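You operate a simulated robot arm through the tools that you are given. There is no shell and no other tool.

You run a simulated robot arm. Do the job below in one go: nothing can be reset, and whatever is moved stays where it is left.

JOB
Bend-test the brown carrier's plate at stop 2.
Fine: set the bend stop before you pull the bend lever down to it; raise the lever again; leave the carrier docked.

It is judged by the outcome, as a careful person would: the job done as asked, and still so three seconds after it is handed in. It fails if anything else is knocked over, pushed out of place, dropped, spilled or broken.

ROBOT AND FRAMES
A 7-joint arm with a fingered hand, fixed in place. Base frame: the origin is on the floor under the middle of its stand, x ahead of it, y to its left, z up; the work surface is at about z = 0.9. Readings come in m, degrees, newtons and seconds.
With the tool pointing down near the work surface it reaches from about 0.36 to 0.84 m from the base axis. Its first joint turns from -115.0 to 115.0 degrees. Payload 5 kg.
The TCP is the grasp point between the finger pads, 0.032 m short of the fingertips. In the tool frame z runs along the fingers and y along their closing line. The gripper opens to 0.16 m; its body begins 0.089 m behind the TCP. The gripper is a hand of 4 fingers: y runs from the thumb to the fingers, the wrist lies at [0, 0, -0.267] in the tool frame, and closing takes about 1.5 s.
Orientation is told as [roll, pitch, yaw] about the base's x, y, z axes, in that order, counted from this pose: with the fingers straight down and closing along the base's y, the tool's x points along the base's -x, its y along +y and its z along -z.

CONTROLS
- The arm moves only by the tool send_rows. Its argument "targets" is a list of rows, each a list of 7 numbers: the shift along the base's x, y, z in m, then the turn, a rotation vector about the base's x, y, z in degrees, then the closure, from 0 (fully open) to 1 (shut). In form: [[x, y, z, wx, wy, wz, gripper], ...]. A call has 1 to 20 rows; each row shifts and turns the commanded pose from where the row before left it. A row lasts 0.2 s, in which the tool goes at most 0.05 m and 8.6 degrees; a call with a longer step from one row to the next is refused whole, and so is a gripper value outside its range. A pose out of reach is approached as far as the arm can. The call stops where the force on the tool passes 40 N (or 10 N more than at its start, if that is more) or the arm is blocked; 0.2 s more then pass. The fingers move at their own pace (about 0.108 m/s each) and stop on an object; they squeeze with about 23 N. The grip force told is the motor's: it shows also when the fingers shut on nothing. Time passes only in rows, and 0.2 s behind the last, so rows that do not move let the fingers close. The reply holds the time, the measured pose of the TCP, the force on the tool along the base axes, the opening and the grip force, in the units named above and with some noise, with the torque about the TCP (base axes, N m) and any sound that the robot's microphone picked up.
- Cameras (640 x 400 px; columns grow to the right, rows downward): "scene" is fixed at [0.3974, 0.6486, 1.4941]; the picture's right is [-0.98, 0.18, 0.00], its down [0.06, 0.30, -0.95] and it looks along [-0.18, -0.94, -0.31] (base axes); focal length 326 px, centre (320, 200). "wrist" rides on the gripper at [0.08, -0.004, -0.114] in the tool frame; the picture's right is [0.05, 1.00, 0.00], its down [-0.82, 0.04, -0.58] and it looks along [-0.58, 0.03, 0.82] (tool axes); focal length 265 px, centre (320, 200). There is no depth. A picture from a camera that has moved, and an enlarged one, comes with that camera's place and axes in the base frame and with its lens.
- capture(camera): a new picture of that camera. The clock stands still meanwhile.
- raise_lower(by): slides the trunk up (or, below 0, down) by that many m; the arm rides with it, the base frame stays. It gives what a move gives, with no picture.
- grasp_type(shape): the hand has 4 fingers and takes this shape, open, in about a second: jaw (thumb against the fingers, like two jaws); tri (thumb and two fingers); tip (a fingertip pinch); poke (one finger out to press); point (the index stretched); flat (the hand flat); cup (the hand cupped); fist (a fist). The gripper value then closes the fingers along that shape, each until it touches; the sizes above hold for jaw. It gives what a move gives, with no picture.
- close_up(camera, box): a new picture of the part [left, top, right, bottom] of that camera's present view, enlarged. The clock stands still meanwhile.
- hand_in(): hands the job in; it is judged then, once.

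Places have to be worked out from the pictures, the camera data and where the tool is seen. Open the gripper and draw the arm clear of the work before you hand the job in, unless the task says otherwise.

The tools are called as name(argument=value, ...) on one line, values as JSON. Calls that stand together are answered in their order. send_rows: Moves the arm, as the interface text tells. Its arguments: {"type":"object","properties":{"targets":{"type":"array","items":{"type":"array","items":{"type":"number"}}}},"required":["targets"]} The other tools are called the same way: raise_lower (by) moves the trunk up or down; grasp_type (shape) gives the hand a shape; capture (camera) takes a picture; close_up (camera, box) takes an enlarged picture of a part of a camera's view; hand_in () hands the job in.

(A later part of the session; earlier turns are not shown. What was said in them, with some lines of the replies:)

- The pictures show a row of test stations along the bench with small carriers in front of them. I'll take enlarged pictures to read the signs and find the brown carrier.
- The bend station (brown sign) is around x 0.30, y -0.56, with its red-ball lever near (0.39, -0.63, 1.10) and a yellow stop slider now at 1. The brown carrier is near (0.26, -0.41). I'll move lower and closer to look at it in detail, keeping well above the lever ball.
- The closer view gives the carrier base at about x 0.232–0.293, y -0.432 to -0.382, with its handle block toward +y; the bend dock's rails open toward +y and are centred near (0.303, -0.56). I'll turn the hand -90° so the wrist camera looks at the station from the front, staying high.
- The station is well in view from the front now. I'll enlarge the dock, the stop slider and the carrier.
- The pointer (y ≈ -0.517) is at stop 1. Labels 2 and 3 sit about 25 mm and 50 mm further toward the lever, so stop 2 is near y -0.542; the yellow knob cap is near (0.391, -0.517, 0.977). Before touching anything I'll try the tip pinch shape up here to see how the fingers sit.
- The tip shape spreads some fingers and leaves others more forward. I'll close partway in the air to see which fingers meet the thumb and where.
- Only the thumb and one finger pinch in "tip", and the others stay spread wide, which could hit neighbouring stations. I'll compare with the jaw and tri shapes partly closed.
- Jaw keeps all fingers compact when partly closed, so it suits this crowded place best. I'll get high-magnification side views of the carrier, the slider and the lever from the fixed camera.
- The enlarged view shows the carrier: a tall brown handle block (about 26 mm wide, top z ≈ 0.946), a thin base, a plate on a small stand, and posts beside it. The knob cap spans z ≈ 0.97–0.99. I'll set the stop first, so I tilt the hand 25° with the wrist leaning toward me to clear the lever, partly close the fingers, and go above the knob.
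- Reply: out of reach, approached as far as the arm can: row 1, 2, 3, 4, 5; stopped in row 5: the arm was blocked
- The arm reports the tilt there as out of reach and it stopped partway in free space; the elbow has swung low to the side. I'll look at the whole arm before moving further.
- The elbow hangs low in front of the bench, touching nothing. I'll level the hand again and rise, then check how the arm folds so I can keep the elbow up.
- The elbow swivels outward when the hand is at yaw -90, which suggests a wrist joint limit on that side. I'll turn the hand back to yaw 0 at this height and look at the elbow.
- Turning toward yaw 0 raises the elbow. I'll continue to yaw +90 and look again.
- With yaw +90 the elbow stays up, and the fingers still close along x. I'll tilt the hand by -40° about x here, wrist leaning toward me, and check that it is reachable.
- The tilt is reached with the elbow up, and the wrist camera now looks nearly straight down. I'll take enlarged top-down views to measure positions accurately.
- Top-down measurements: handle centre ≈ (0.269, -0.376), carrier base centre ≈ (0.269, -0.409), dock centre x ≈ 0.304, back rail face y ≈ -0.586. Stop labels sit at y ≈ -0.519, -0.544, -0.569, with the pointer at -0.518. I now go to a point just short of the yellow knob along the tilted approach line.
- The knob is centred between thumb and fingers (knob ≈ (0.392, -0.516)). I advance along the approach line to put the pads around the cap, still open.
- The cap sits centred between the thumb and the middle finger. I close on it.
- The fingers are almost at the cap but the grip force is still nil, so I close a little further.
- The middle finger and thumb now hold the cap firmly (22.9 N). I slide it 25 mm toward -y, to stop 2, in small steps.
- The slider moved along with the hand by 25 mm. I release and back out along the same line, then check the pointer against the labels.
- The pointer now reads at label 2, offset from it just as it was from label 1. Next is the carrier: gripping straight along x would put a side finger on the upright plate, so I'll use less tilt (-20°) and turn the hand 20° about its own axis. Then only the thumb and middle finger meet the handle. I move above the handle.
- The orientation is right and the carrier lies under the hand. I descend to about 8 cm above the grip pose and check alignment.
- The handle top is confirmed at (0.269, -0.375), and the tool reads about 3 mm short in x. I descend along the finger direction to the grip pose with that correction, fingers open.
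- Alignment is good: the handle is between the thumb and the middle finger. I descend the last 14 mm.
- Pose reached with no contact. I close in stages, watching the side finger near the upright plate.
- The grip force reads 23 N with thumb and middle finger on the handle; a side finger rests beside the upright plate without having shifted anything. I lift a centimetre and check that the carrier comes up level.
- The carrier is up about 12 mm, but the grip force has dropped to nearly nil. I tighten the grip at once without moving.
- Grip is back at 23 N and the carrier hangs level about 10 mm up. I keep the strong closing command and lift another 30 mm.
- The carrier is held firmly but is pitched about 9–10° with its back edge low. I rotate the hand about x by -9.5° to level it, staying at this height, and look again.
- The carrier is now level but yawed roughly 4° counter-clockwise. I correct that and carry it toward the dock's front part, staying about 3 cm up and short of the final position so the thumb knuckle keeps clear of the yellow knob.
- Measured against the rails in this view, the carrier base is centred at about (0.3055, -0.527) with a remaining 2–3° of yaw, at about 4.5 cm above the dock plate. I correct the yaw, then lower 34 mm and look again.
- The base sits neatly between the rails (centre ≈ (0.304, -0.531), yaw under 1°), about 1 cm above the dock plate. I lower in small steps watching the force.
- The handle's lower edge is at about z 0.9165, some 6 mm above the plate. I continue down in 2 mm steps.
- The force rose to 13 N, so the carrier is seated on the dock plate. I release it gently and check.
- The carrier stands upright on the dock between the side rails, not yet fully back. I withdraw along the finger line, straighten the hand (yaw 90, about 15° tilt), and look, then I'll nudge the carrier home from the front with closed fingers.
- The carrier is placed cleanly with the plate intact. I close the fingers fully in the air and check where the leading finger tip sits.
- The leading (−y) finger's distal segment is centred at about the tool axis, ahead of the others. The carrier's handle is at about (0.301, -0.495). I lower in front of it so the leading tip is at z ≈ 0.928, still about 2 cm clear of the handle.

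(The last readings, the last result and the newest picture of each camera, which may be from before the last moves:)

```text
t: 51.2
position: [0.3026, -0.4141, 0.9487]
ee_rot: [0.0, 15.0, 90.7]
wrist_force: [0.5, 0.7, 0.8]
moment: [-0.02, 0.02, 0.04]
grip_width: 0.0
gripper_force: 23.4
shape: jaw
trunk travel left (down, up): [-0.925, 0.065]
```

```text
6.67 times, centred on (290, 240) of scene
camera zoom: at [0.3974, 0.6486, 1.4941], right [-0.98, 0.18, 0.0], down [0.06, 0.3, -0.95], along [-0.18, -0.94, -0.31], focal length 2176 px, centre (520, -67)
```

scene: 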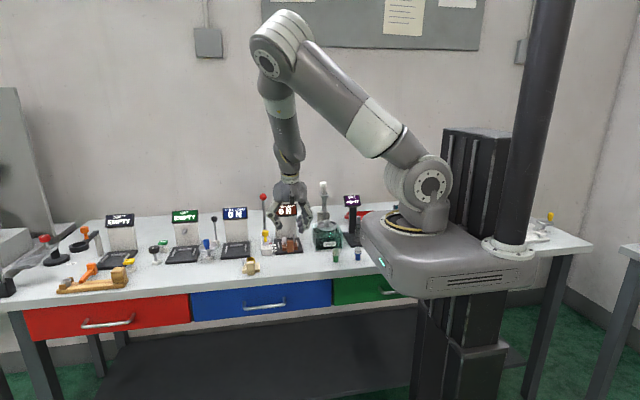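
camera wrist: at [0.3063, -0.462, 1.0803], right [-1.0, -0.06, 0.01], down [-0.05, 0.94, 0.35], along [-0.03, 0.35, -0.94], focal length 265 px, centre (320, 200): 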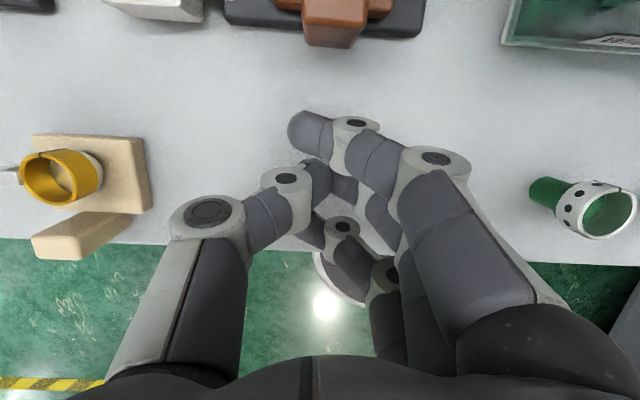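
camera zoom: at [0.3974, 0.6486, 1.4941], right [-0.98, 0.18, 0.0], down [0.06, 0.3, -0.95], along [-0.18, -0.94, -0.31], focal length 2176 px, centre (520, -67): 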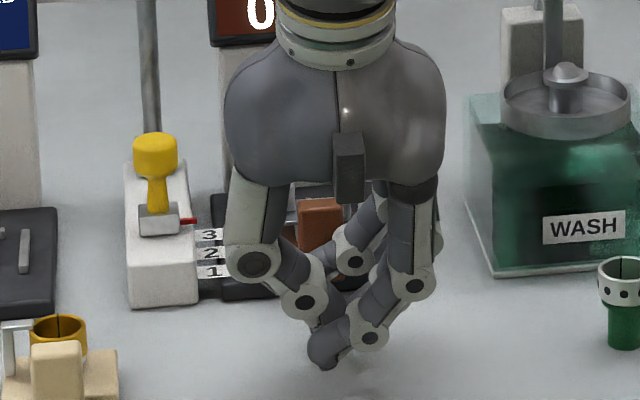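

The handle front is at y ≈ -0.4915, centred at x ≈ 0.301, directly ahead of the leading finger. I advance to contact and begin pushing gently.

send_rows(targets=[[0, -0.008, 0, 0, 0, 0, 1.0], [0, -0.008, 0, 0, 0, 0, 1.0], [0, -0.008, 0, 0, 0, 0, 1.0], [0, -0.004, 0, 0, 0, 0, 1.0], [0, -0.004, 0, 0, 0, 0, 1.0], [0, -0.004, 0, 0, 0, 0, 1.0], [0, -0.004, 0, 0, 0, 0, 1.0]])

capture(camera="wrist")

close_up(camera="wrist", box=[220, 0, 440, 160])

```text
t: 52.8
position: [0.3019, -0.4534, 0.9503]
ee_rot: [0.0, 15.1, 90.7]
wrist_force: [0.9, 0.4, -0.7]
moment: [-0.01, 0.02, -0.01]
grip_width: 0.0
gripper_force: 23.3
shape: jaw
trunk travel left (down, up): [-0.925, 0.065]
```

```text
taken
camera wrist: at [0.3058, -0.5013, 1.0818], right [-1.0, -0.06, 0.01], down [-0.05, 0.94, 0.35], along [-0.03, 0.35, -0.94], focal length 265 px, centre (320, 200)
```

wrist: 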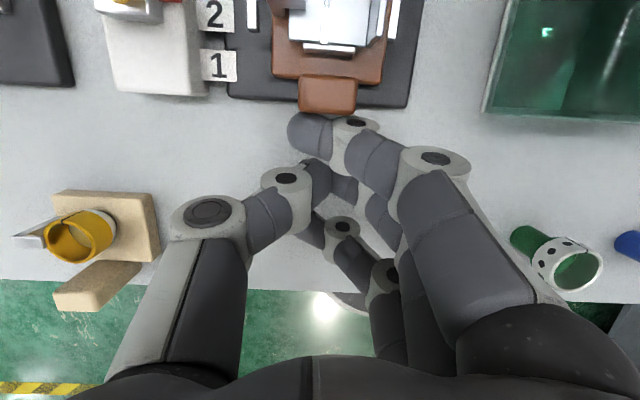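

```text
2.50 times, centred on (330, 80) of wrist
camera zoom: at [0.3058, -0.5013, 1.0818], right [-1.0, -0.06, 0.01], down [-0.05, 0.94, 0.35], along [-0.03, 0.35, -0.94], focal length 664 px, centre (295, 500)
```

zoom: 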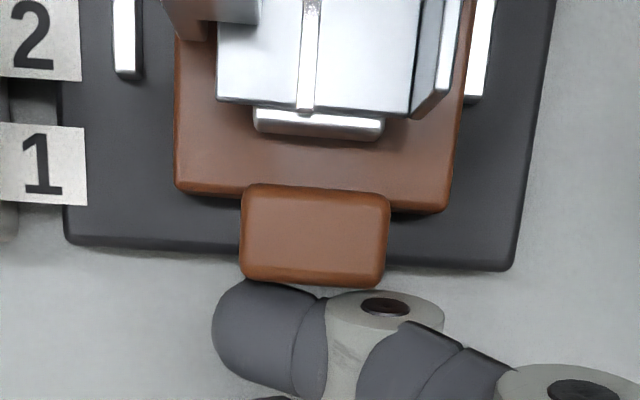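

The finger is just touching the handle. The base lies between the rails, closer to the -x rail. I push on 16 mm in small steps with a slight +x drift.

send_rows(targets=[[0.0004, -0.004, 0, 0, 0, 0, 1.0], [0.0004, -0.004, 0, 0, 0, 0, 1.0], [0.0004, -0.004, 0, 0, 0, 0, 1.0], [0.0004, -0.004, 0, 0, 0, 0, 1.0]])

close_up(camera="wrist", box=[220, 0, 440, 160])

close_up(camera="scene", box=[250, 210, 330, 270])

```text
t: 53.8
position: [0.3037, -0.4685, 0.9516]
ee_rot: [0.0, 15.0, 90.6]
wrist_force: [-0.6, 0.1, -0.6]
moment: [0.01, 0.04, 0.01]
grip_width: 0.0
gripper_force: 23.0
shape: jaw
trunk travel left (down, up): [-0.925, 0.065]
```

```text
2.50 times, centred on (330, 80) of wrist
camera zoom: at [0.3072, -0.5175, 1.0821], right [-1.0, -0.06, 0.01], down [-0.05, 0.94, 0.35], along [-0.03, 0.35, -0.94], focal length 664 px, centre (295, 500)
```

zoom: 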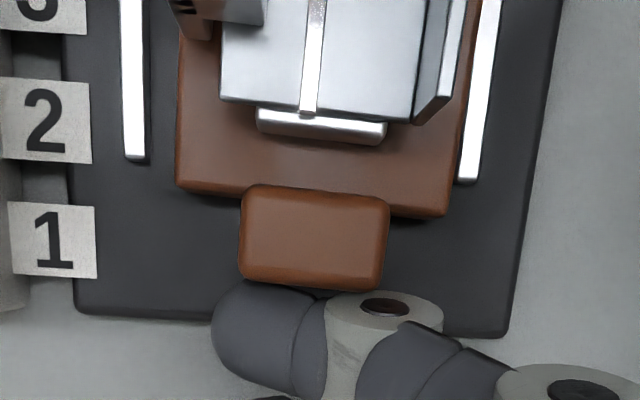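

```text
6.67 times, centred on (290, 240) of scene
camera zoom: at [0.3974, 0.6486, 1.4941], right [-0.98, 0.18, 0.0], down [0.06, 0.3, -0.95], along [-0.18, -0.94, -0.31], focal length 2176 px, centre (520, -67)
```

zoom: 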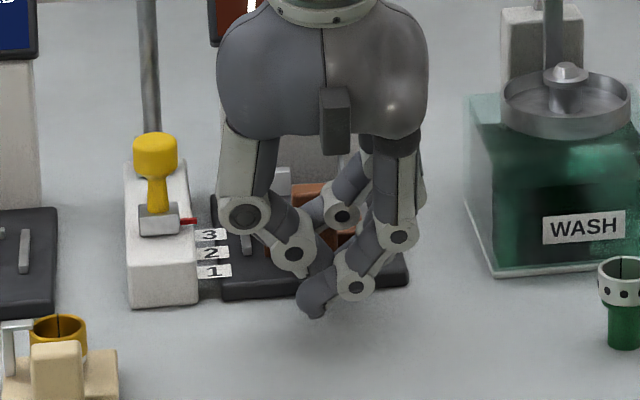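

The carrier slides in smoothly with no measurable resistance; about 8 mm remain to the back rail. I push on in smaller steps.

send_rows(targets=[[0.0003, -0.002, 0, 0, 0, 0, 1.0], [0.0003, -0.002, 0, 0, 0, 0, 1.0], [0.0003, -0.0015, 0, 0, 0, 0, 1.0], [0, -0.001, 0, 0, 0, 0, 1.0]])

close_up(camera="wrist", box=[220, 0, 440, 160])

```text
t: 54.8
position: [0.3041, -0.4741, 0.9512]
ee_rot: [0.0, 14.9, 90.7]
wrist_force: [-1.0, 3.3, 0.8]
moment: [0.02, 0.03, -0.01]
grip_width: 0.0001
gripper_force: 22.9
shape: jaw
trunk travel left (down, up): [-0.925, 0.065]
```

```text
2.50 times, centred on (330, 80) of wrist
camera zoom: at [0.3084, -0.5234, 1.0819], right [-1.0, -0.06, 0.01], down [-0.05, 0.94, 0.35], along [-0.03, 0.35, -0.94], focal length 664 px, centre (295, 500)
```

zoom: 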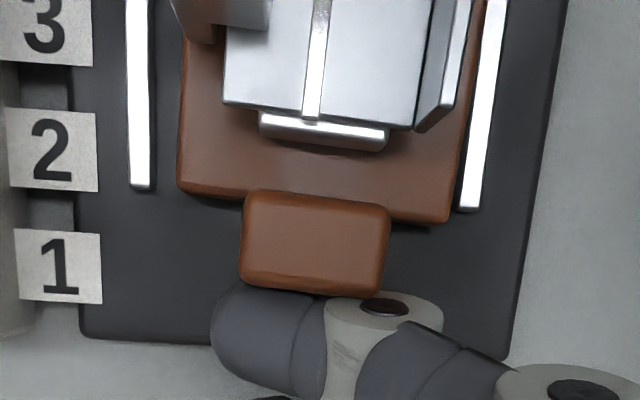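

A light 3 N contact force shows the base reaching the back rail on its +x side, with about 2° of yaw left. I back off slightly, shift the finger 12 mm toward -x, and nudge that side home.

send_rows(targets=[[0, 0.004, 0, 0, 0, 0, 1.0], [-0.006, 0, 0, 0, 0, 0, 1.0], [-0.006, 0, 0, 0, 0, 0, 1.0], [0, -0.002, 0, 0, 0, 0, 1.0], [0, -0.002, 0, 0, 0, 0, 1.0], [0, -0.001, 0, 0, 0, 0, 1.0]])

close_up(camera="wrist", box=[220, 0, 440, 160])

```text
t: 56.2
position: [0.2923, -0.4757, 0.9519]
ee_rot: [0.0, 14.9, 90.6]
wrist_force: [-2.2, 5.1, 1.3]
moment: [-0.04, 0.03, -0.06]
grip_width: 0.0
gripper_force: 23.2
shape: jaw
trunk travel left (down, up): [-0.925, 0.065]
```

```text
2.50 times, centred on (330, 80) of wrist
camera zoom: at [0.2954, -0.524, 1.0821], right [-1.0, -0.06, 0.01], down [-0.05, 0.94, 0.35], along [-0.03, 0.35, -0.94], focal length 664 px, centre (295, 500)
```

zoom: 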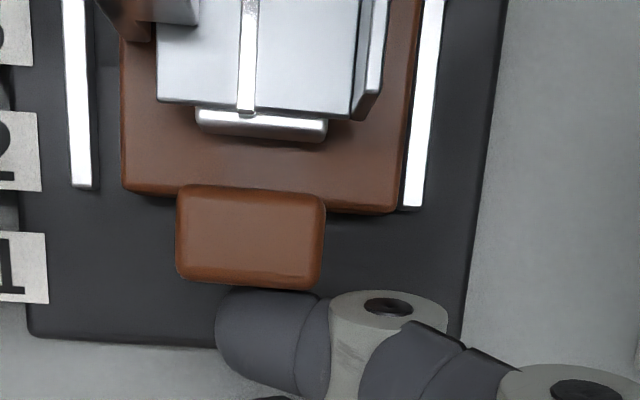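

The base is now nearly flush, front edge level with the rail ends, resting against the back rail with 5 N. I back off, rise, and inspect the docked carrier.

send_rows(targets=[[0, 0.006, 0, 0, 0, 0, 1.0], [0, 0.012, 0.002, 0, 0, 0, 1.0], [0, 0.012, 0.02, 0, 0, 0, 1.0], [0, 0.005, 0.035, 0, 0, 0, 1.0], [0, 0, 0.04, 0, 0, 0, 1.0], [0, 0, 0.04, -7.5, 0, 0, 1.0], [0, 0, 0.04, -7.5, 0, 0, 1.0], [0, 0, 0.02, -7.5, 0, 0, 1.0], [0, 0, 0, 0, 0, 0, 1.0]])

capture(camera="wrist")

close_up(camera="wrist", box=[250, 0, 390, 130])

close_up(camera="scene", box=[250, 200, 320, 260])

```text
t: 58.2
position: [0.2932, -0.4404, 1.1494]
ee_rot: [0.4, 37.5, 90.7]
wrist_force: [0.9, -0.1, -0.2]
moment: [-0.05, 0.0, -0.03]
grip_width: 0.0
gripper_force: 22.7
shape: jaw
trunk travel left (down, up): [-0.925, 0.065]
```

```text
taken
camera wrist: at [0.2969, -0.4346, 1.2887], right [-1.0, -0.05, 0.04], down [-0.05, 1.0, -0.04], along [-0.03, -0.04, -1.0], focal length 265 px, centre (320, 200)
```

wrist: 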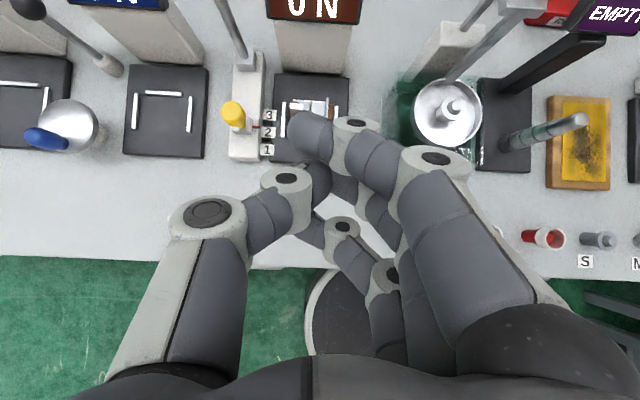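

```text
3.08 times, centred on (320, 65) of wrist
camera zoom: at [0.2969, -0.4346, 1.2887], right [-1.0, -0.05, 0.04], down [-0.05, 1.0, -0.04], along [-0.03, -0.04, -1.0], focal length 817 px, centre (320, 615)
```

zoom: 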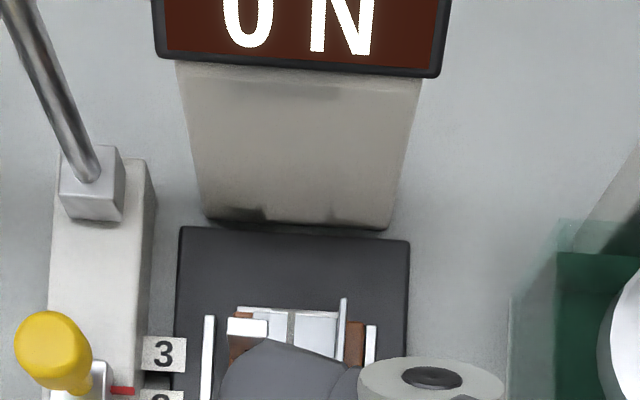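

```text
6.67 times, centred on (285, 230) of scene
camera zoom: at [0.3974, 0.6486, 1.4941], right [-0.98, 0.18, 0.0], down [0.06, 0.3, -0.95], along [-0.18, -0.94, -0.31], focal length 2176 px, centre (553, 0)
```

zoom: 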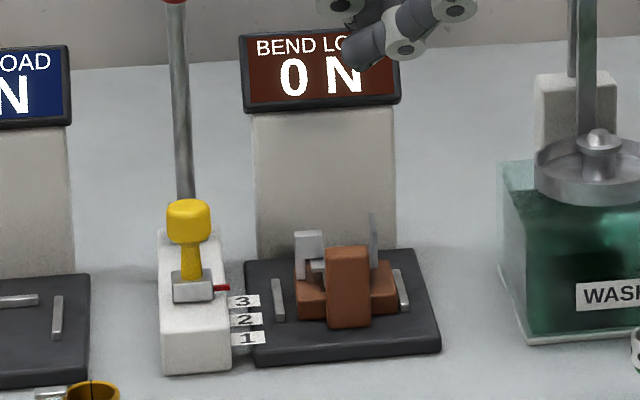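

The carrier is docked between the rails with plate intact, and the stop reads 2. Now the lever: I go above the red ball (≈ (0.392, -0.631, 1.10)) with the hand vertical, fingers partly open across x.

send_rows(targets=[[0, 0, 0.02, 7.5, 0, 0, 0.66], [0, 0, 0.02, 7.5, 0, 0, 0.66], [0.01, 0, 0.02, 7.5, 0, 0, 0.66], [0.015, -0.01, 0.015, 7.5, 0, 0, 0.66], [0.015, -0.03, 0, 7.5, 0, 0, 0.66], [0.015, -0.038, 0, 0, 0, 0, 0.66], [0.015, -0.038, 0, 0, 0, 0, 0.66], [0.015, -0.038, 0, 0, 0, 0, 0.66], [0.014, -0.037, 0, 0, 0, 0, 0.66], [0, 0, 0, 0, 0, 0, 0.66]])

capture(camera="wrist")

capture(camera="scene")

close_up(camera="scene", box=[220, 140, 320, 260])

```text
t: 60.4
position: [0.3902, -0.6323, 1.2248]
ee_rot: [-0.3, 0.0, 90.5]
wrist_force: [0.4, 0.7, 0.6]
moment: [-0.02, 0.04, 0.01]
grip_width: 0.0542
gripper_force: 0.1
shape: jaw
trunk travel left (down, up): [-0.925, 0.065]
```

```text
taken
camera wrist: at [0.3937, -0.7112, 1.3382], right [-1.0, -0.06, 0.0], down [-0.05, 0.81, 0.58], along [-0.03, 0.58, -0.82], focal length 265 px, centre (320, 200)
```

wrist: 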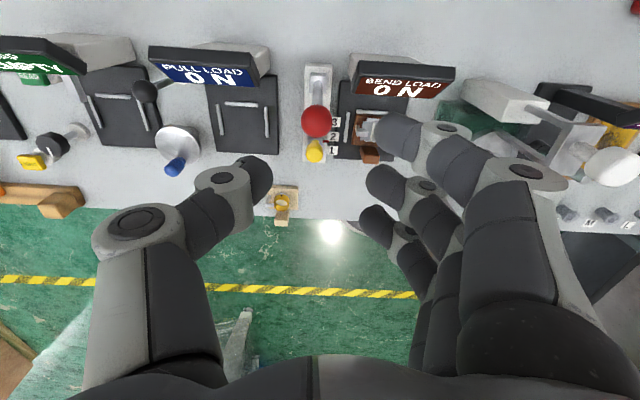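

```text
taken
```

scene: 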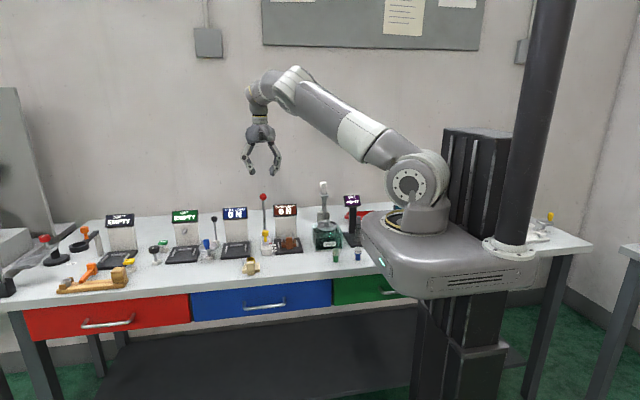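

```text
3.33 times, centred on (270, 200) of scene
camera zoom: at [0.3974, 0.6486, 1.4941], right [-0.98, 0.18, 0.0], down [0.06, 0.3, -0.95], along [-0.18, -0.94, -0.31], focal length 1088 px, centre (487, 200)
```

zoom: 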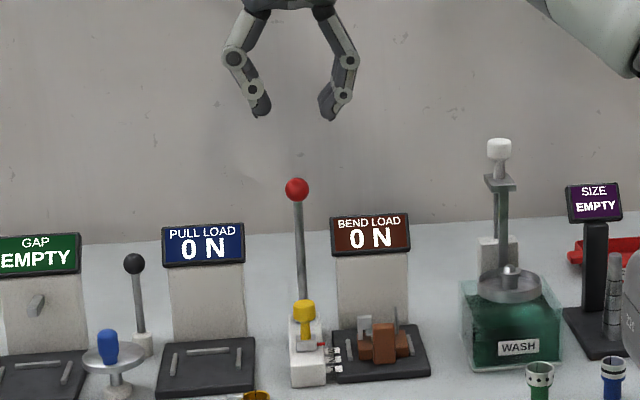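

The ball is straight below, at about x 0.393. I descend with a 3 mm x correction so the pads straddle it.

send_rows(targets=[[0.001, 0, -0.03, 0, 0, 0, 0.66], [0.001, 0, -0.03, 0, 0, 0, 0.66], [0.001, 0, -0.03, 0, 0, 0, 0.66], [0, 0, -0.03, 0, 0, 0, 0.66], [0, 0, 0, 0, 0, 0, 0.66]])

capture(camera="wrist")

close_up(camera="scene", box=[230, 160, 310, 260])

```text
t: 61.6
position: [0.3936, -0.6326, 1.1037]
ee_rot: [-0.1, 0.0, 90.5]
wrist_force: [-0.6, 0.2, -0.4]
moment: [0.01, -0.01, 0.0]
grip_width: 0.0544
gripper_force: 0.0
shape: jaw
trunk travel left (down, up): [-0.925, 0.065]
```

```text
taken
camera wrist: at [0.3975, -0.713, 1.2174], right [-1.0, -0.06, 0.0], down [-0.05, 0.81, 0.58], along [-0.03, 0.58, -0.82], focal length 265 px, centre (320, 200)
```

wrist: 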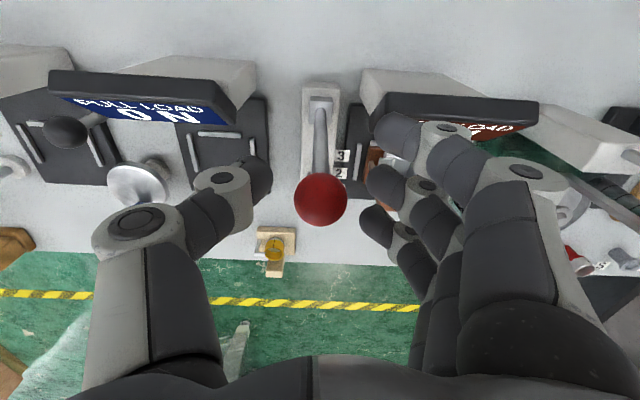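

```text
4.00 times, centred on (270, 210) of scene
camera zoom: at [0.3974, 0.6486, 1.4941], right [-0.98, 0.18, 0.0], down [0.06, 0.3, -0.95], along [-0.18, -0.94, -0.31], focal length 1306 px, centre (520, 160)
```

zoom: 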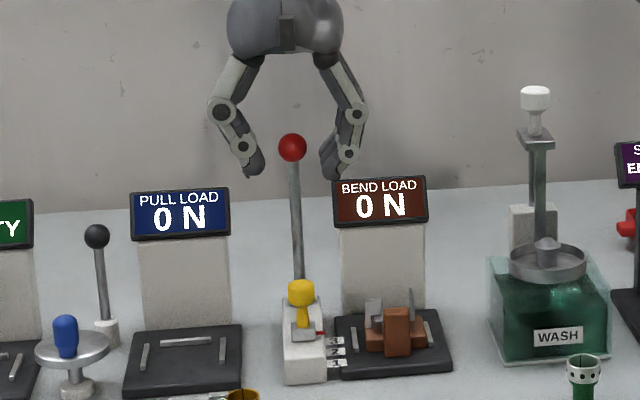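

The ball is exactly at the grasp point. I close on it.

send_rows(targets=[[0, 0, 0, 0, 0, 0, 0.8], [0, 0, 0, 0, 0, 0, 0.95], [0, 0, 0, 0, 0, 0, 0.96], [0, 0, 0, 0, 0, 0, 0.96], [0, 0, 0, 0, 0, 0, 0.96]])

capture(camera="wrist")

```text
t: 62.8
position: [0.3962, -0.6323, 1.1025]
ee_rot: [-0.2, -0.1, 90.6]
wrist_force: [10.7, -0.1, -6.3]
moment: [0.02, 0.0, -0.05]
grip_width: 0.001
gripper_force: 22.8
shape: jaw
trunk travel left (down, up): [-0.925, 0.065]
```

```text
taken
camera wrist: at [0.4009, -0.7128, 1.2162], right [-1.0, -0.06, 0.0], down [-0.05, 0.81, 0.58], along [-0.03, 0.58, -0.82], focal length 265 px, centre (320, 200)
```

wrist: 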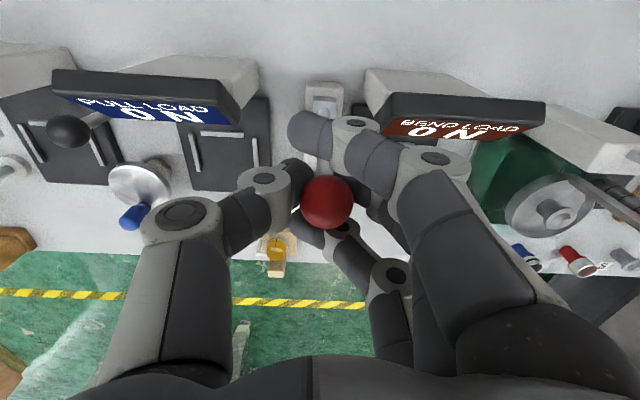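

The ball is gripped at 23 N; the hand has shifted 3 mm in +x against it, so I relieve that while starting to pull the lever forward along its arc (pivot ≈ y -0.622, z 0.955), turning the hand along.

send_rows(targets=[[0.001, 0.0129, 0.0002, -3, 0, 0, 0.96], [0.001, 0.0128, -0.0008, -3, 0, 0, 0.96], [0.001, 0.0127, -0.0021, -3, 0, 0, 0.96], [0, 0, 0, 0, 0, 0, 0.96]])

capture(camera="wrist")

close_up(camera="scene", box=[230, 160, 310, 260])

```text
t: 63.8
position: [0.3967, -0.5961, 1.0998]
ee_rot: [0.0, 8.9, 90.5]
wrist_force: [6.2, -3.4, -11.5]
moment: [-0.14, 0.12, 0.03]
grip_width: 0.0005
gripper_force: 22.9
shape: jaw
trunk travel left (down, up): [-0.925, 0.065]
```

```text
taken
camera wrist: at [0.4015, -0.6575, 1.2243], right [-1.0, -0.06, 0.01], down [-0.05, 0.89, 0.44], along [-0.03, 0.44, -0.9], focal length 265 px, centre (320, 200)
```

wrist: 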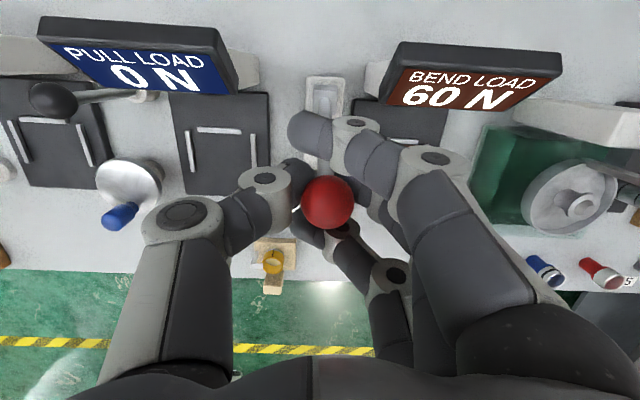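

```text
4.00 times, centred on (270, 210) of scene
camera zoom: at [0.3974, 0.6486, 1.4941], right [-0.98, 0.18, 0.0], down [0.06, 0.3, -0.95], along [-0.18, -0.94, -0.31], focal length 1306 px, centre (520, 160)
```

zoom: 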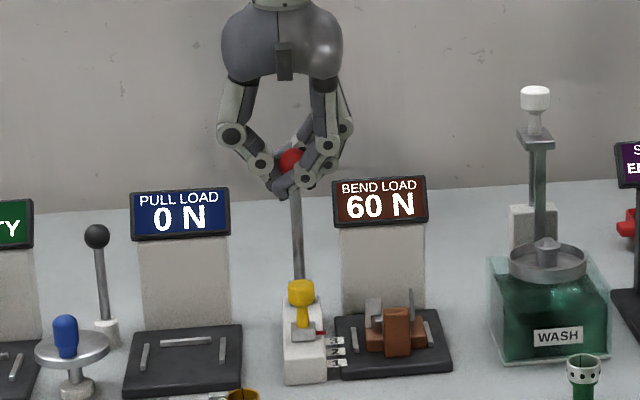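

The display now reads BEND LOAD 60 N, so the docked plate is being loaded. The tool feels 11 N downward, so my arc is slightly high; I continue with a small downward correction.

send_rows(targets=[[0, 0.0124, -0.0038, -3, 0, 0, 0.96], [0, 0.0122, -0.0048, -3, 0, 0, 0.96], [0, 0.0117, -0.006, -3, 0, 0, 0.96], [0, 0, 0, 0, 0, 0, 0.96]])

close_up(camera="scene", box=[230, 160, 310, 260])

```text
t: 64.8
position: [0.3986, -0.5586, 1.0853]
ee_rot: [0.1, 18.1, 90.6]
wrist_force: [5.3, -3.8, -4.7]
moment: [-0.17, 0.16, 0.0]
grip_width: 0.0
gripper_force: 23.0
shape: jaw
trunk travel left (down, up): [-0.925, 0.065]
```

```text
4.00 times, centred on (270, 210) of scene
camera zoom: at [0.3974, 0.6486, 1.4941], right [-0.98, 0.18, 0.0], down [0.06, 0.3, -0.95], along [-0.18, -0.94, -0.31], focal length 1306 px, centre (520, 160)
```

zoom: 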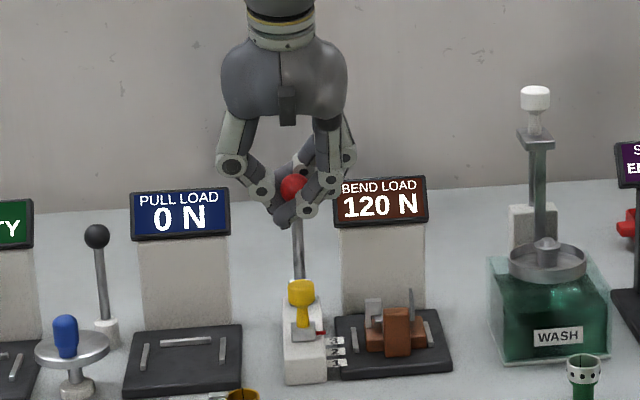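

120 N now, with forces low. I continue along the arc.

send_rows(targets=[[0, 0.0113, -0.0066, -3.2, 0, 0, 0.96], [0, 0.0106, -0.0076, -3.2, 0, 0, 0.96], [0, 0.01, -0.0084, -3.2, 0, 0, 0.96], [0, 0, 0, 0, 0, 0, 0.96]])

close_up(camera="scene", box=[230, 160, 310, 260])

```text
t: 65.5
position: [0.3974, -0.542, 1.0718]
ee_rot: [0.1, 27.0, 90.7]
wrist_force: [5.2, -19.7, -7.0]
moment: [0.28, 0.14, 0.17]
grip_width: 0.0001
gripper_force: 23.3
shape: jaw
trunk travel left (down, up): [-0.925, 0.065]
stopped in row 3: the force on the tool passed its limit at 44 N (the readings are from after the stop); the commanded pose is now the measured one
```

```text
4.00 times, centred on (270, 210) of scene
camera zoom: at [0.3974, 0.6486, 1.4941], right [-0.98, 0.18, 0.0], down [0.06, 0.3, -0.95], along [-0.18, -0.94, -0.31], focal length 1306 px, centre (520, 160)
```

zoom: 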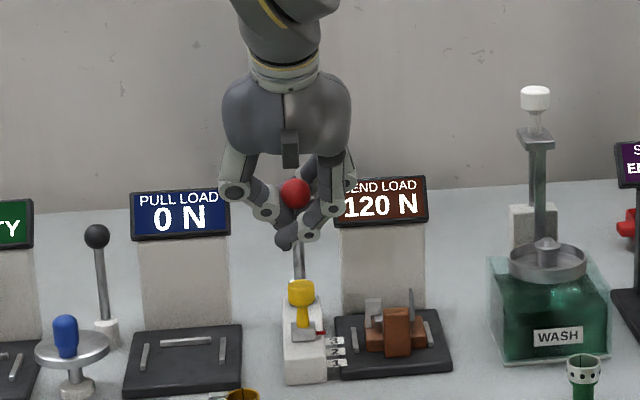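

The pull was blocked with the force limit at 44 N while the display stays at 120 N, which looks like the lever resting at stop 2. I'll look closely at the display, lever and stop.

capture(camera="wrist")

close_up(camera="scene", box=[255, 185, 315, 250])

close_up(camera="wrist", box=[250, 20, 450, 240])

```text
taken
camera wrist: at [0.4013, -0.5615, 1.2099], right [-1.0, -0.06, 0.03], down [-0.05, 0.99, 0.15], along [-0.03, 0.14, -0.99], focal length 265 px, centre (320, 200)
```

wrist: 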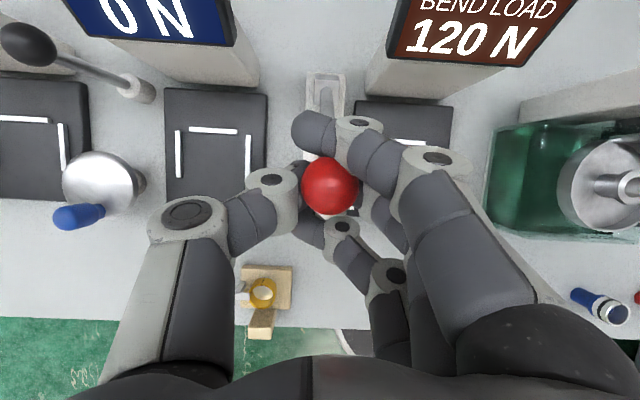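

```text
6.15 times, centred on (285, 218) of scene
camera zoom: at [0.3974, 0.6486, 1.4941], right [-0.98, 0.18, 0.0], down [0.06, 0.3, -0.95], along [-0.18, -0.94, -0.31], focal length 2009 px, centre (535, 92)
```

zoom: 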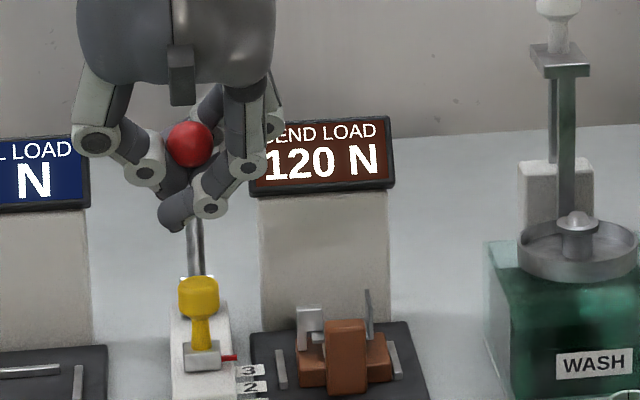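

```text
1.82 times, centred on (350, 130) of wrist
camera zoom: at [0.4013, -0.5615, 1.2099], right [-1.0, -0.06, 0.03], down [-0.05, 0.99, 0.15], along [-0.03, 0.14, -0.99], focal length 483 px, centre (266, 327)
```

zoom: 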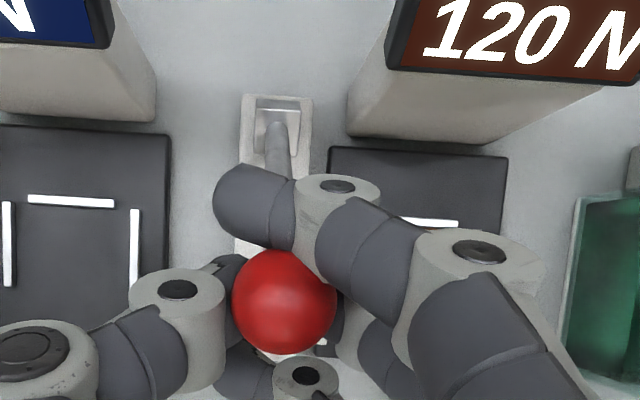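

The ball is at about (0.393, -0.55, 1.078): the lever has turned 30° from vertical and cannot go further, with 120 N displayed at stop 2. I hold it there briefly and confirm the reading.

send_rows(targets=[[0, 0.001, -0.0005, 0, 0, 0, 0.96], [0, 0, 0, 0, 0, 0, 0.96], [0, 0, 0, 0, 0, 0, 0.96], [0, 0, 0, 0, 0, 0, 0.96]])

close_up(camera="scene", box=[255, 185, 315, 250])

```text
t: 66.5
position: [0.3969, -0.5406, 1.0704]
ee_rot: [0.1, 26.9, 90.7]
wrist_force: [10.0, -33.0, 0.8]
moment: [0.19, 0.19, 0.3]
grip_width: 0.0
gripper_force: 23.4
shape: jaw
trunk travel left (down, up): [-0.925, 0.065]
```

```text
6.15 times, centred on (285, 218) of scene
camera zoom: at [0.3974, 0.6486, 1.4941], right [-0.98, 0.18, 0.0], down [0.06, 0.3, -0.95], along [-0.18, -0.94, -0.31], focal length 2009 px, centre (535, 92)
```

zoom: 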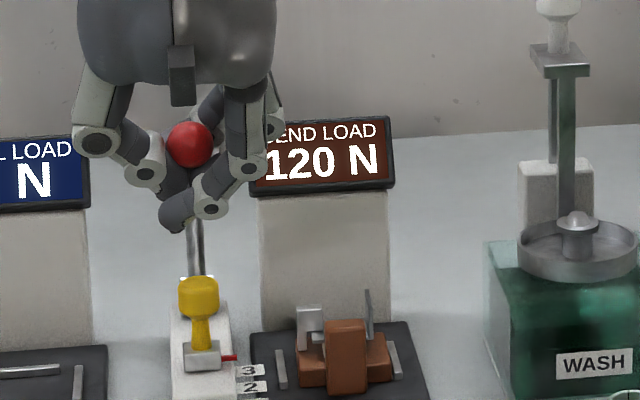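

The stop holds firm at 33 N with 120 N shown. Now I raise the lever back along its arc, turning the hand back as it goes.

send_rows(targets=[[0, -0.0127, 0.0066, 4.5, 0, 0, 0.96], [0, -0.0132, 0.0055, 4.5, 0, 0, 0.96], [0, -0.0137, 0.0043, 4.5, 0, 0, 0.96], [0, 0, 0, 0, 0, 0, 0.96]])

close_up(camera="scene", box=[230, 160, 310, 260])

```text
t: 67.5
position: [0.3965, -0.5768, 1.0878]
ee_rot: [0.0, 13.1, 90.6]
wrist_force: [3.0, 2.0, -1.6]
moment: [0.19, 0.14, 0.01]
grip_width: 0.0
gripper_force: 23.2
shape: jaw
trunk travel left (down, up): [-0.925, 0.065]
```

```text
4.00 times, centred on (270, 210) of scene
camera zoom: at [0.3974, 0.6486, 1.4941], right [-0.98, 0.18, 0.0], down [0.06, 0.3, -0.95], along [-0.18, -0.94, -0.31], focal length 1306 px, centre (520, 160)
```

zoom: 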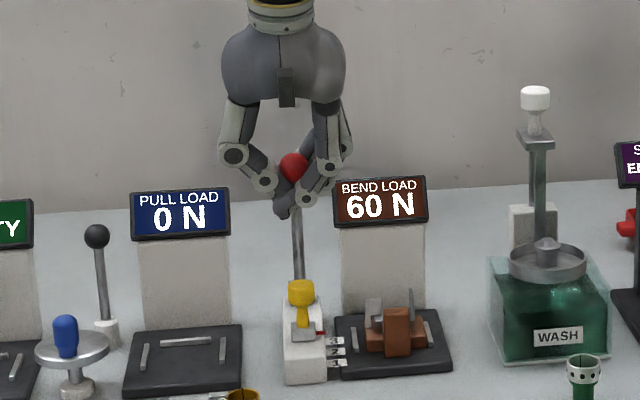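

The lever follows back up (60 N now). I continue to the upright position.

send_rows(targets=[[0, -0.0139, 0.0031, 4.5, 0, 0, 0.96], [0, -0.0142, 0.0019, 4.5, 0, 0, 0.96], [0, -0.0143, 0.0006, 4.0, 0, 0, 0.96], [0, -0.006, 0, 0, 0, 0, 0.96], [0, 0, 0, 0, 0, 0, 0.96]])

capture(camera="wrist")

close_up(camera="scene", box=[230, 160, 310, 260])

```text
t: 68.8
position: [0.3973, -0.6205, 1.0961]
ee_rot: [-0.3, 0.4, 90.6]
wrist_force: [2.1, 24.0, 10.3]
moment: [0.45, 0.24, -0.03]
grip_width: 0.0
gripper_force: 22.7
shape: jaw
trunk travel left (down, up): [-0.925, 0.065]
```

```text
taken
camera wrist: at [0.4009, -0.7001, 1.2101], right [-1.0, -0.06, 0.0], down [-0.05, 0.82, 0.57], along [-0.03, 0.57, -0.82], focal length 265 px, centre (320, 200)
```

wrist: 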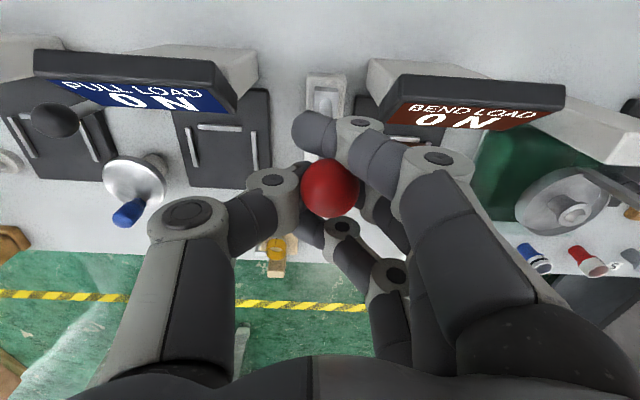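

```text
4.00 times, centred on (270, 210) of scene
camera zoom: at [0.3974, 0.6486, 1.4941], right [-0.98, 0.18, 0.0], down [0.06, 0.3, -0.95], along [-0.18, -0.94, -0.31], focal length 1306 px, centre (520, 160)
```

zoom: 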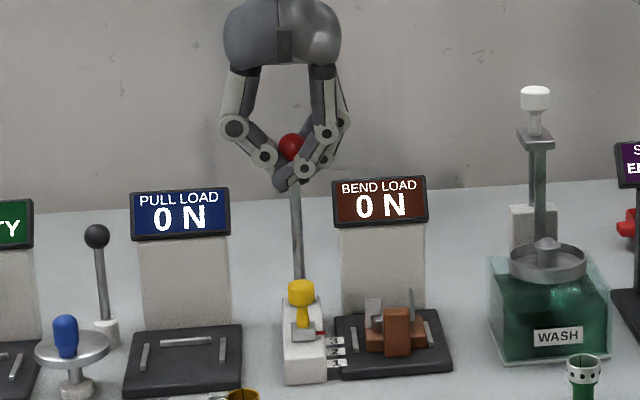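

The display is back to 0 N and the lever rests against its upper end, with 24 N of push on the hand. I relieve that push slightly, then open the fingers.

send_rows(targets=[[0, 0.003, -0.001, 0, 0, 0, 0.96], [0, 0, 0, 0, 0, 0, 0.85], [0, 0, 0, 0, 0, 0, 0.72], [0, 0, 0, 0, 0, 0, 0.64], [0, 0, 0, 0, 0, 0, 0.64]])

capture(camera="wrist")

close_up(camera="scene", box=[230, 160, 310, 260])

```text
t: 70.0
position: [0.3964, -0.6219, 1.0929]
ee_rot: [-0.2, 0.4, 90.5]
wrist_force: [-0.2, -0.1, -0.1]
moment: [0.03, -0.01, -0.01]
grip_width: 0.057
gripper_force: 0.1
shape: jaw
trunk travel left (down, up): [-0.925, 0.065]
```

```text
taken
camera wrist: at [0.3997, -0.7022, 1.2074], right [-1.0, -0.06, 0.0], down [-0.05, 0.82, 0.57], along [-0.03, 0.57, -0.82], focal length 265 px, centre (320, 200)
```

wrist: 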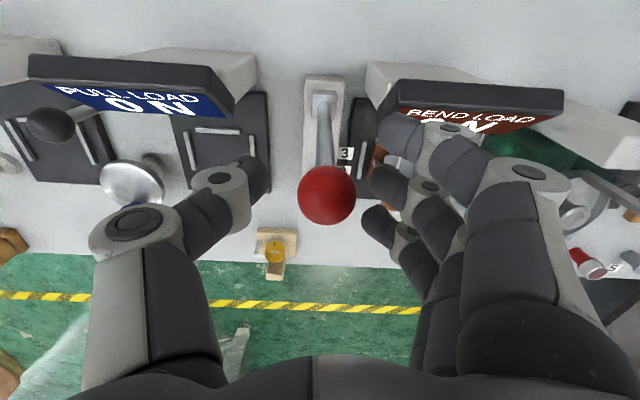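

```text
4.00 times, centred on (270, 210) of scene
camera zoom: at [0.3974, 0.6486, 1.4941], right [-0.98, 0.18, 0.0], down [0.06, 0.3, -0.95], along [-0.18, -0.94, -0.31], focal length 1306 px, centre (520, 160)
```

zoom: 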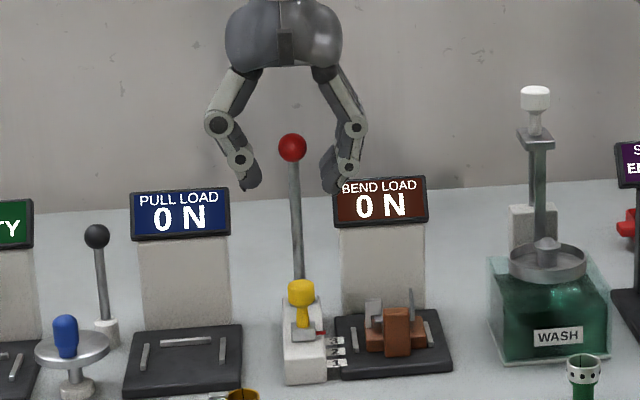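

The lever stays upright exactly where it started, display at 0 N. I rise straight up clear of the ball, then draw the arm back and open the hand.

send_rows(targets=[[-0.001, 0, 0.02, 0, 0, 0, 0.64], [0, 0, 0.03, 0, 0, 0, 0.64], [0, 0, 0.04, 0, 0, 0, 0.64], [0, 0, 0.04, 0, 0, 0, 0.64], [0, 0, 0.04, 0, 0, 0, 0.64], [0, 0.01, 0.04, 0, 0, 0, 0.4], [-0.01, 0.03, 0.03, 0, 0, 0, 0.2], [-0.015, 0.035, 0.02, 0, 0, 0, 0], [-0.015, 0.035, 0.01, 0, 0, 0, 0], [-0.015, 0.035, 0, 0, 0, 0, 0], [-0.015, 0.035, 0, 0, 0, 0, 0], [0, 0, 0, 0, 0, 0, 0], [0, 0, 0, 0, 0, 0, 0]])

capture(camera="scene")

close_up(camera="scene", box=[240, 185, 320, 260])

capture(camera="wrist")

```text
t: 72.8
position: [0.3249, -0.441, 1.3632]
ee_rot: [-0.3, 0.4, 90.7]
wrist_force: [0.0, 0.7, -0.6]
moment: [-0.06, 0.02, 0.02]
grip_width: 0.1599
gripper_force: 0.0
shape: jaw
trunk travel left (down, up): [-0.925, 0.065]
```

```text
taken
```

scene: 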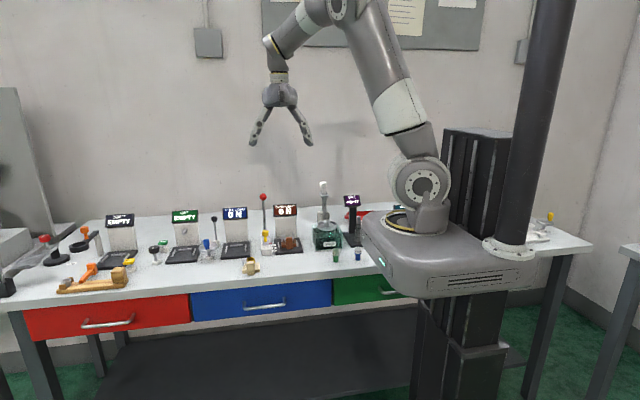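

```text
5.33 times, centred on (280, 222) of scene
camera zoom: at [0.3974, 0.6486, 1.4941], right [-0.98, 0.18, 0.0], down [0.06, 0.3, -0.95], along [-0.18, -0.94, -0.31], focal length 1741 px, centre (533, 80)
```

zoom: 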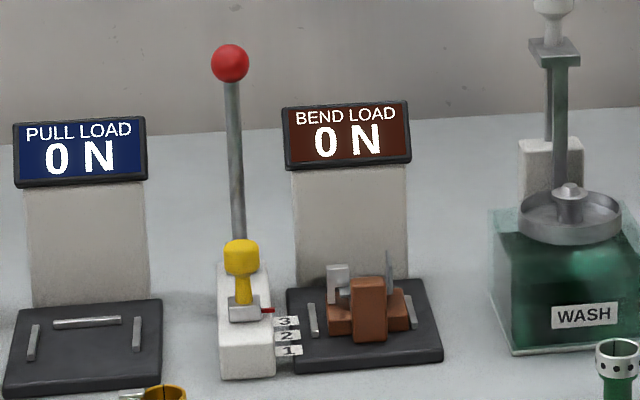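

```text
taken
camera wrist: at [0.3286, -0.5208, 1.4771], right [-1.0, -0.06, 0.0], down [-0.05, 0.82, 0.57], along [-0.03, 0.57, -0.82], focal length 265 px, centre (320, 200)
```

wrist: 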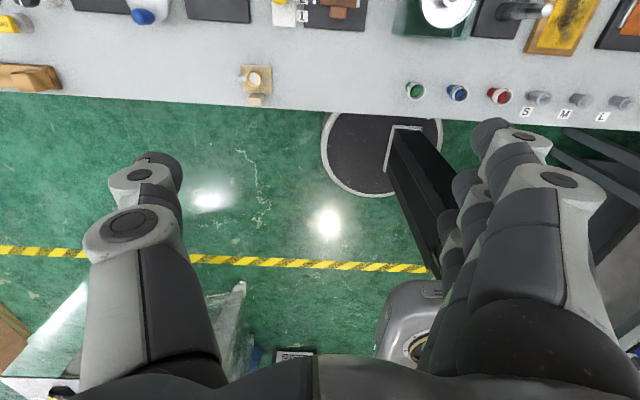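

The arm is clear and everything stands in place. I take one last close look at the docked carrier and stop pointer before handing in.

close_up(camera="scene", box=[260, 225, 310, 260])

close_up(camera="wrist", box=[250, 0, 390, 70])

```text
11.43 times, centred on (285, 242) of scene
camera zoom: at [0.3974, 0.6486, 1.4941], right [-0.98, 0.18, 0.0], down [0.06, 0.3, -0.95], along [-0.18, -0.94, -0.31], focal length 3731 px, centre (720, -286)
```

zoom: 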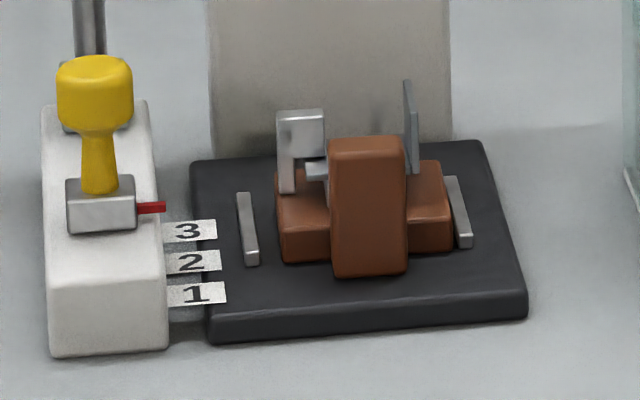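

```text
4.57 times, centred on (320, 35) of wrist
camera zoom: at [0.3286, -0.5208, 1.4771], right [-1.0, -0.06, 0.0], down [-0.05, 0.82, 0.57], along [-0.03, 0.57, -0.82], focal length 1213 px, centre (320, 954)
```

zoom: 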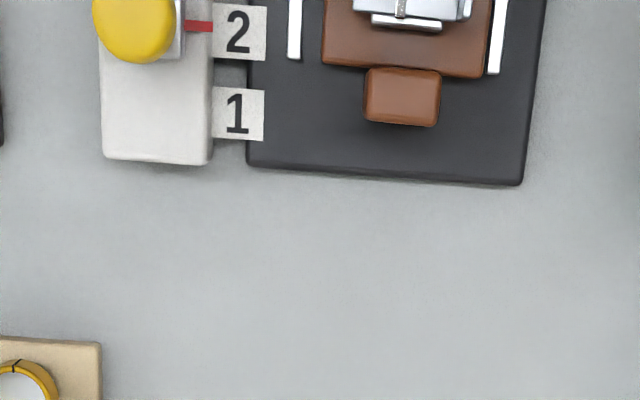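

The pointer is at 2, the carrier sits docked between the rails with its plate in place, the lever is upright with 0 N displayed, and the hand is open and clear. I hand the job in.

hand_in()

```text
The job is handed in.
```

The brown carrier's plate has been bend-tested at stop 2, and the job is handed in; I haven't seen a verdict on it.

- **Stop:** I moved the bend stop from 1 to 2 before touching the lever, and the pointer still reads 2.
- **Carrier:** I docked it between the rails of the bend station and left it there. It sits about 3 mm toward one side rail, but the station still registered a load. While I was lifting it, one finger rested against the plate's upright part. I saw no shift or damage.
- **Lever:** I pulled the lever down until it would go no further, and the display read 120 N. I held it briefly and raised it again; it is back upright and the display reads 0 N.

Nothing else was moved or knocked over that I could see. The hand is open and clear of the bench.
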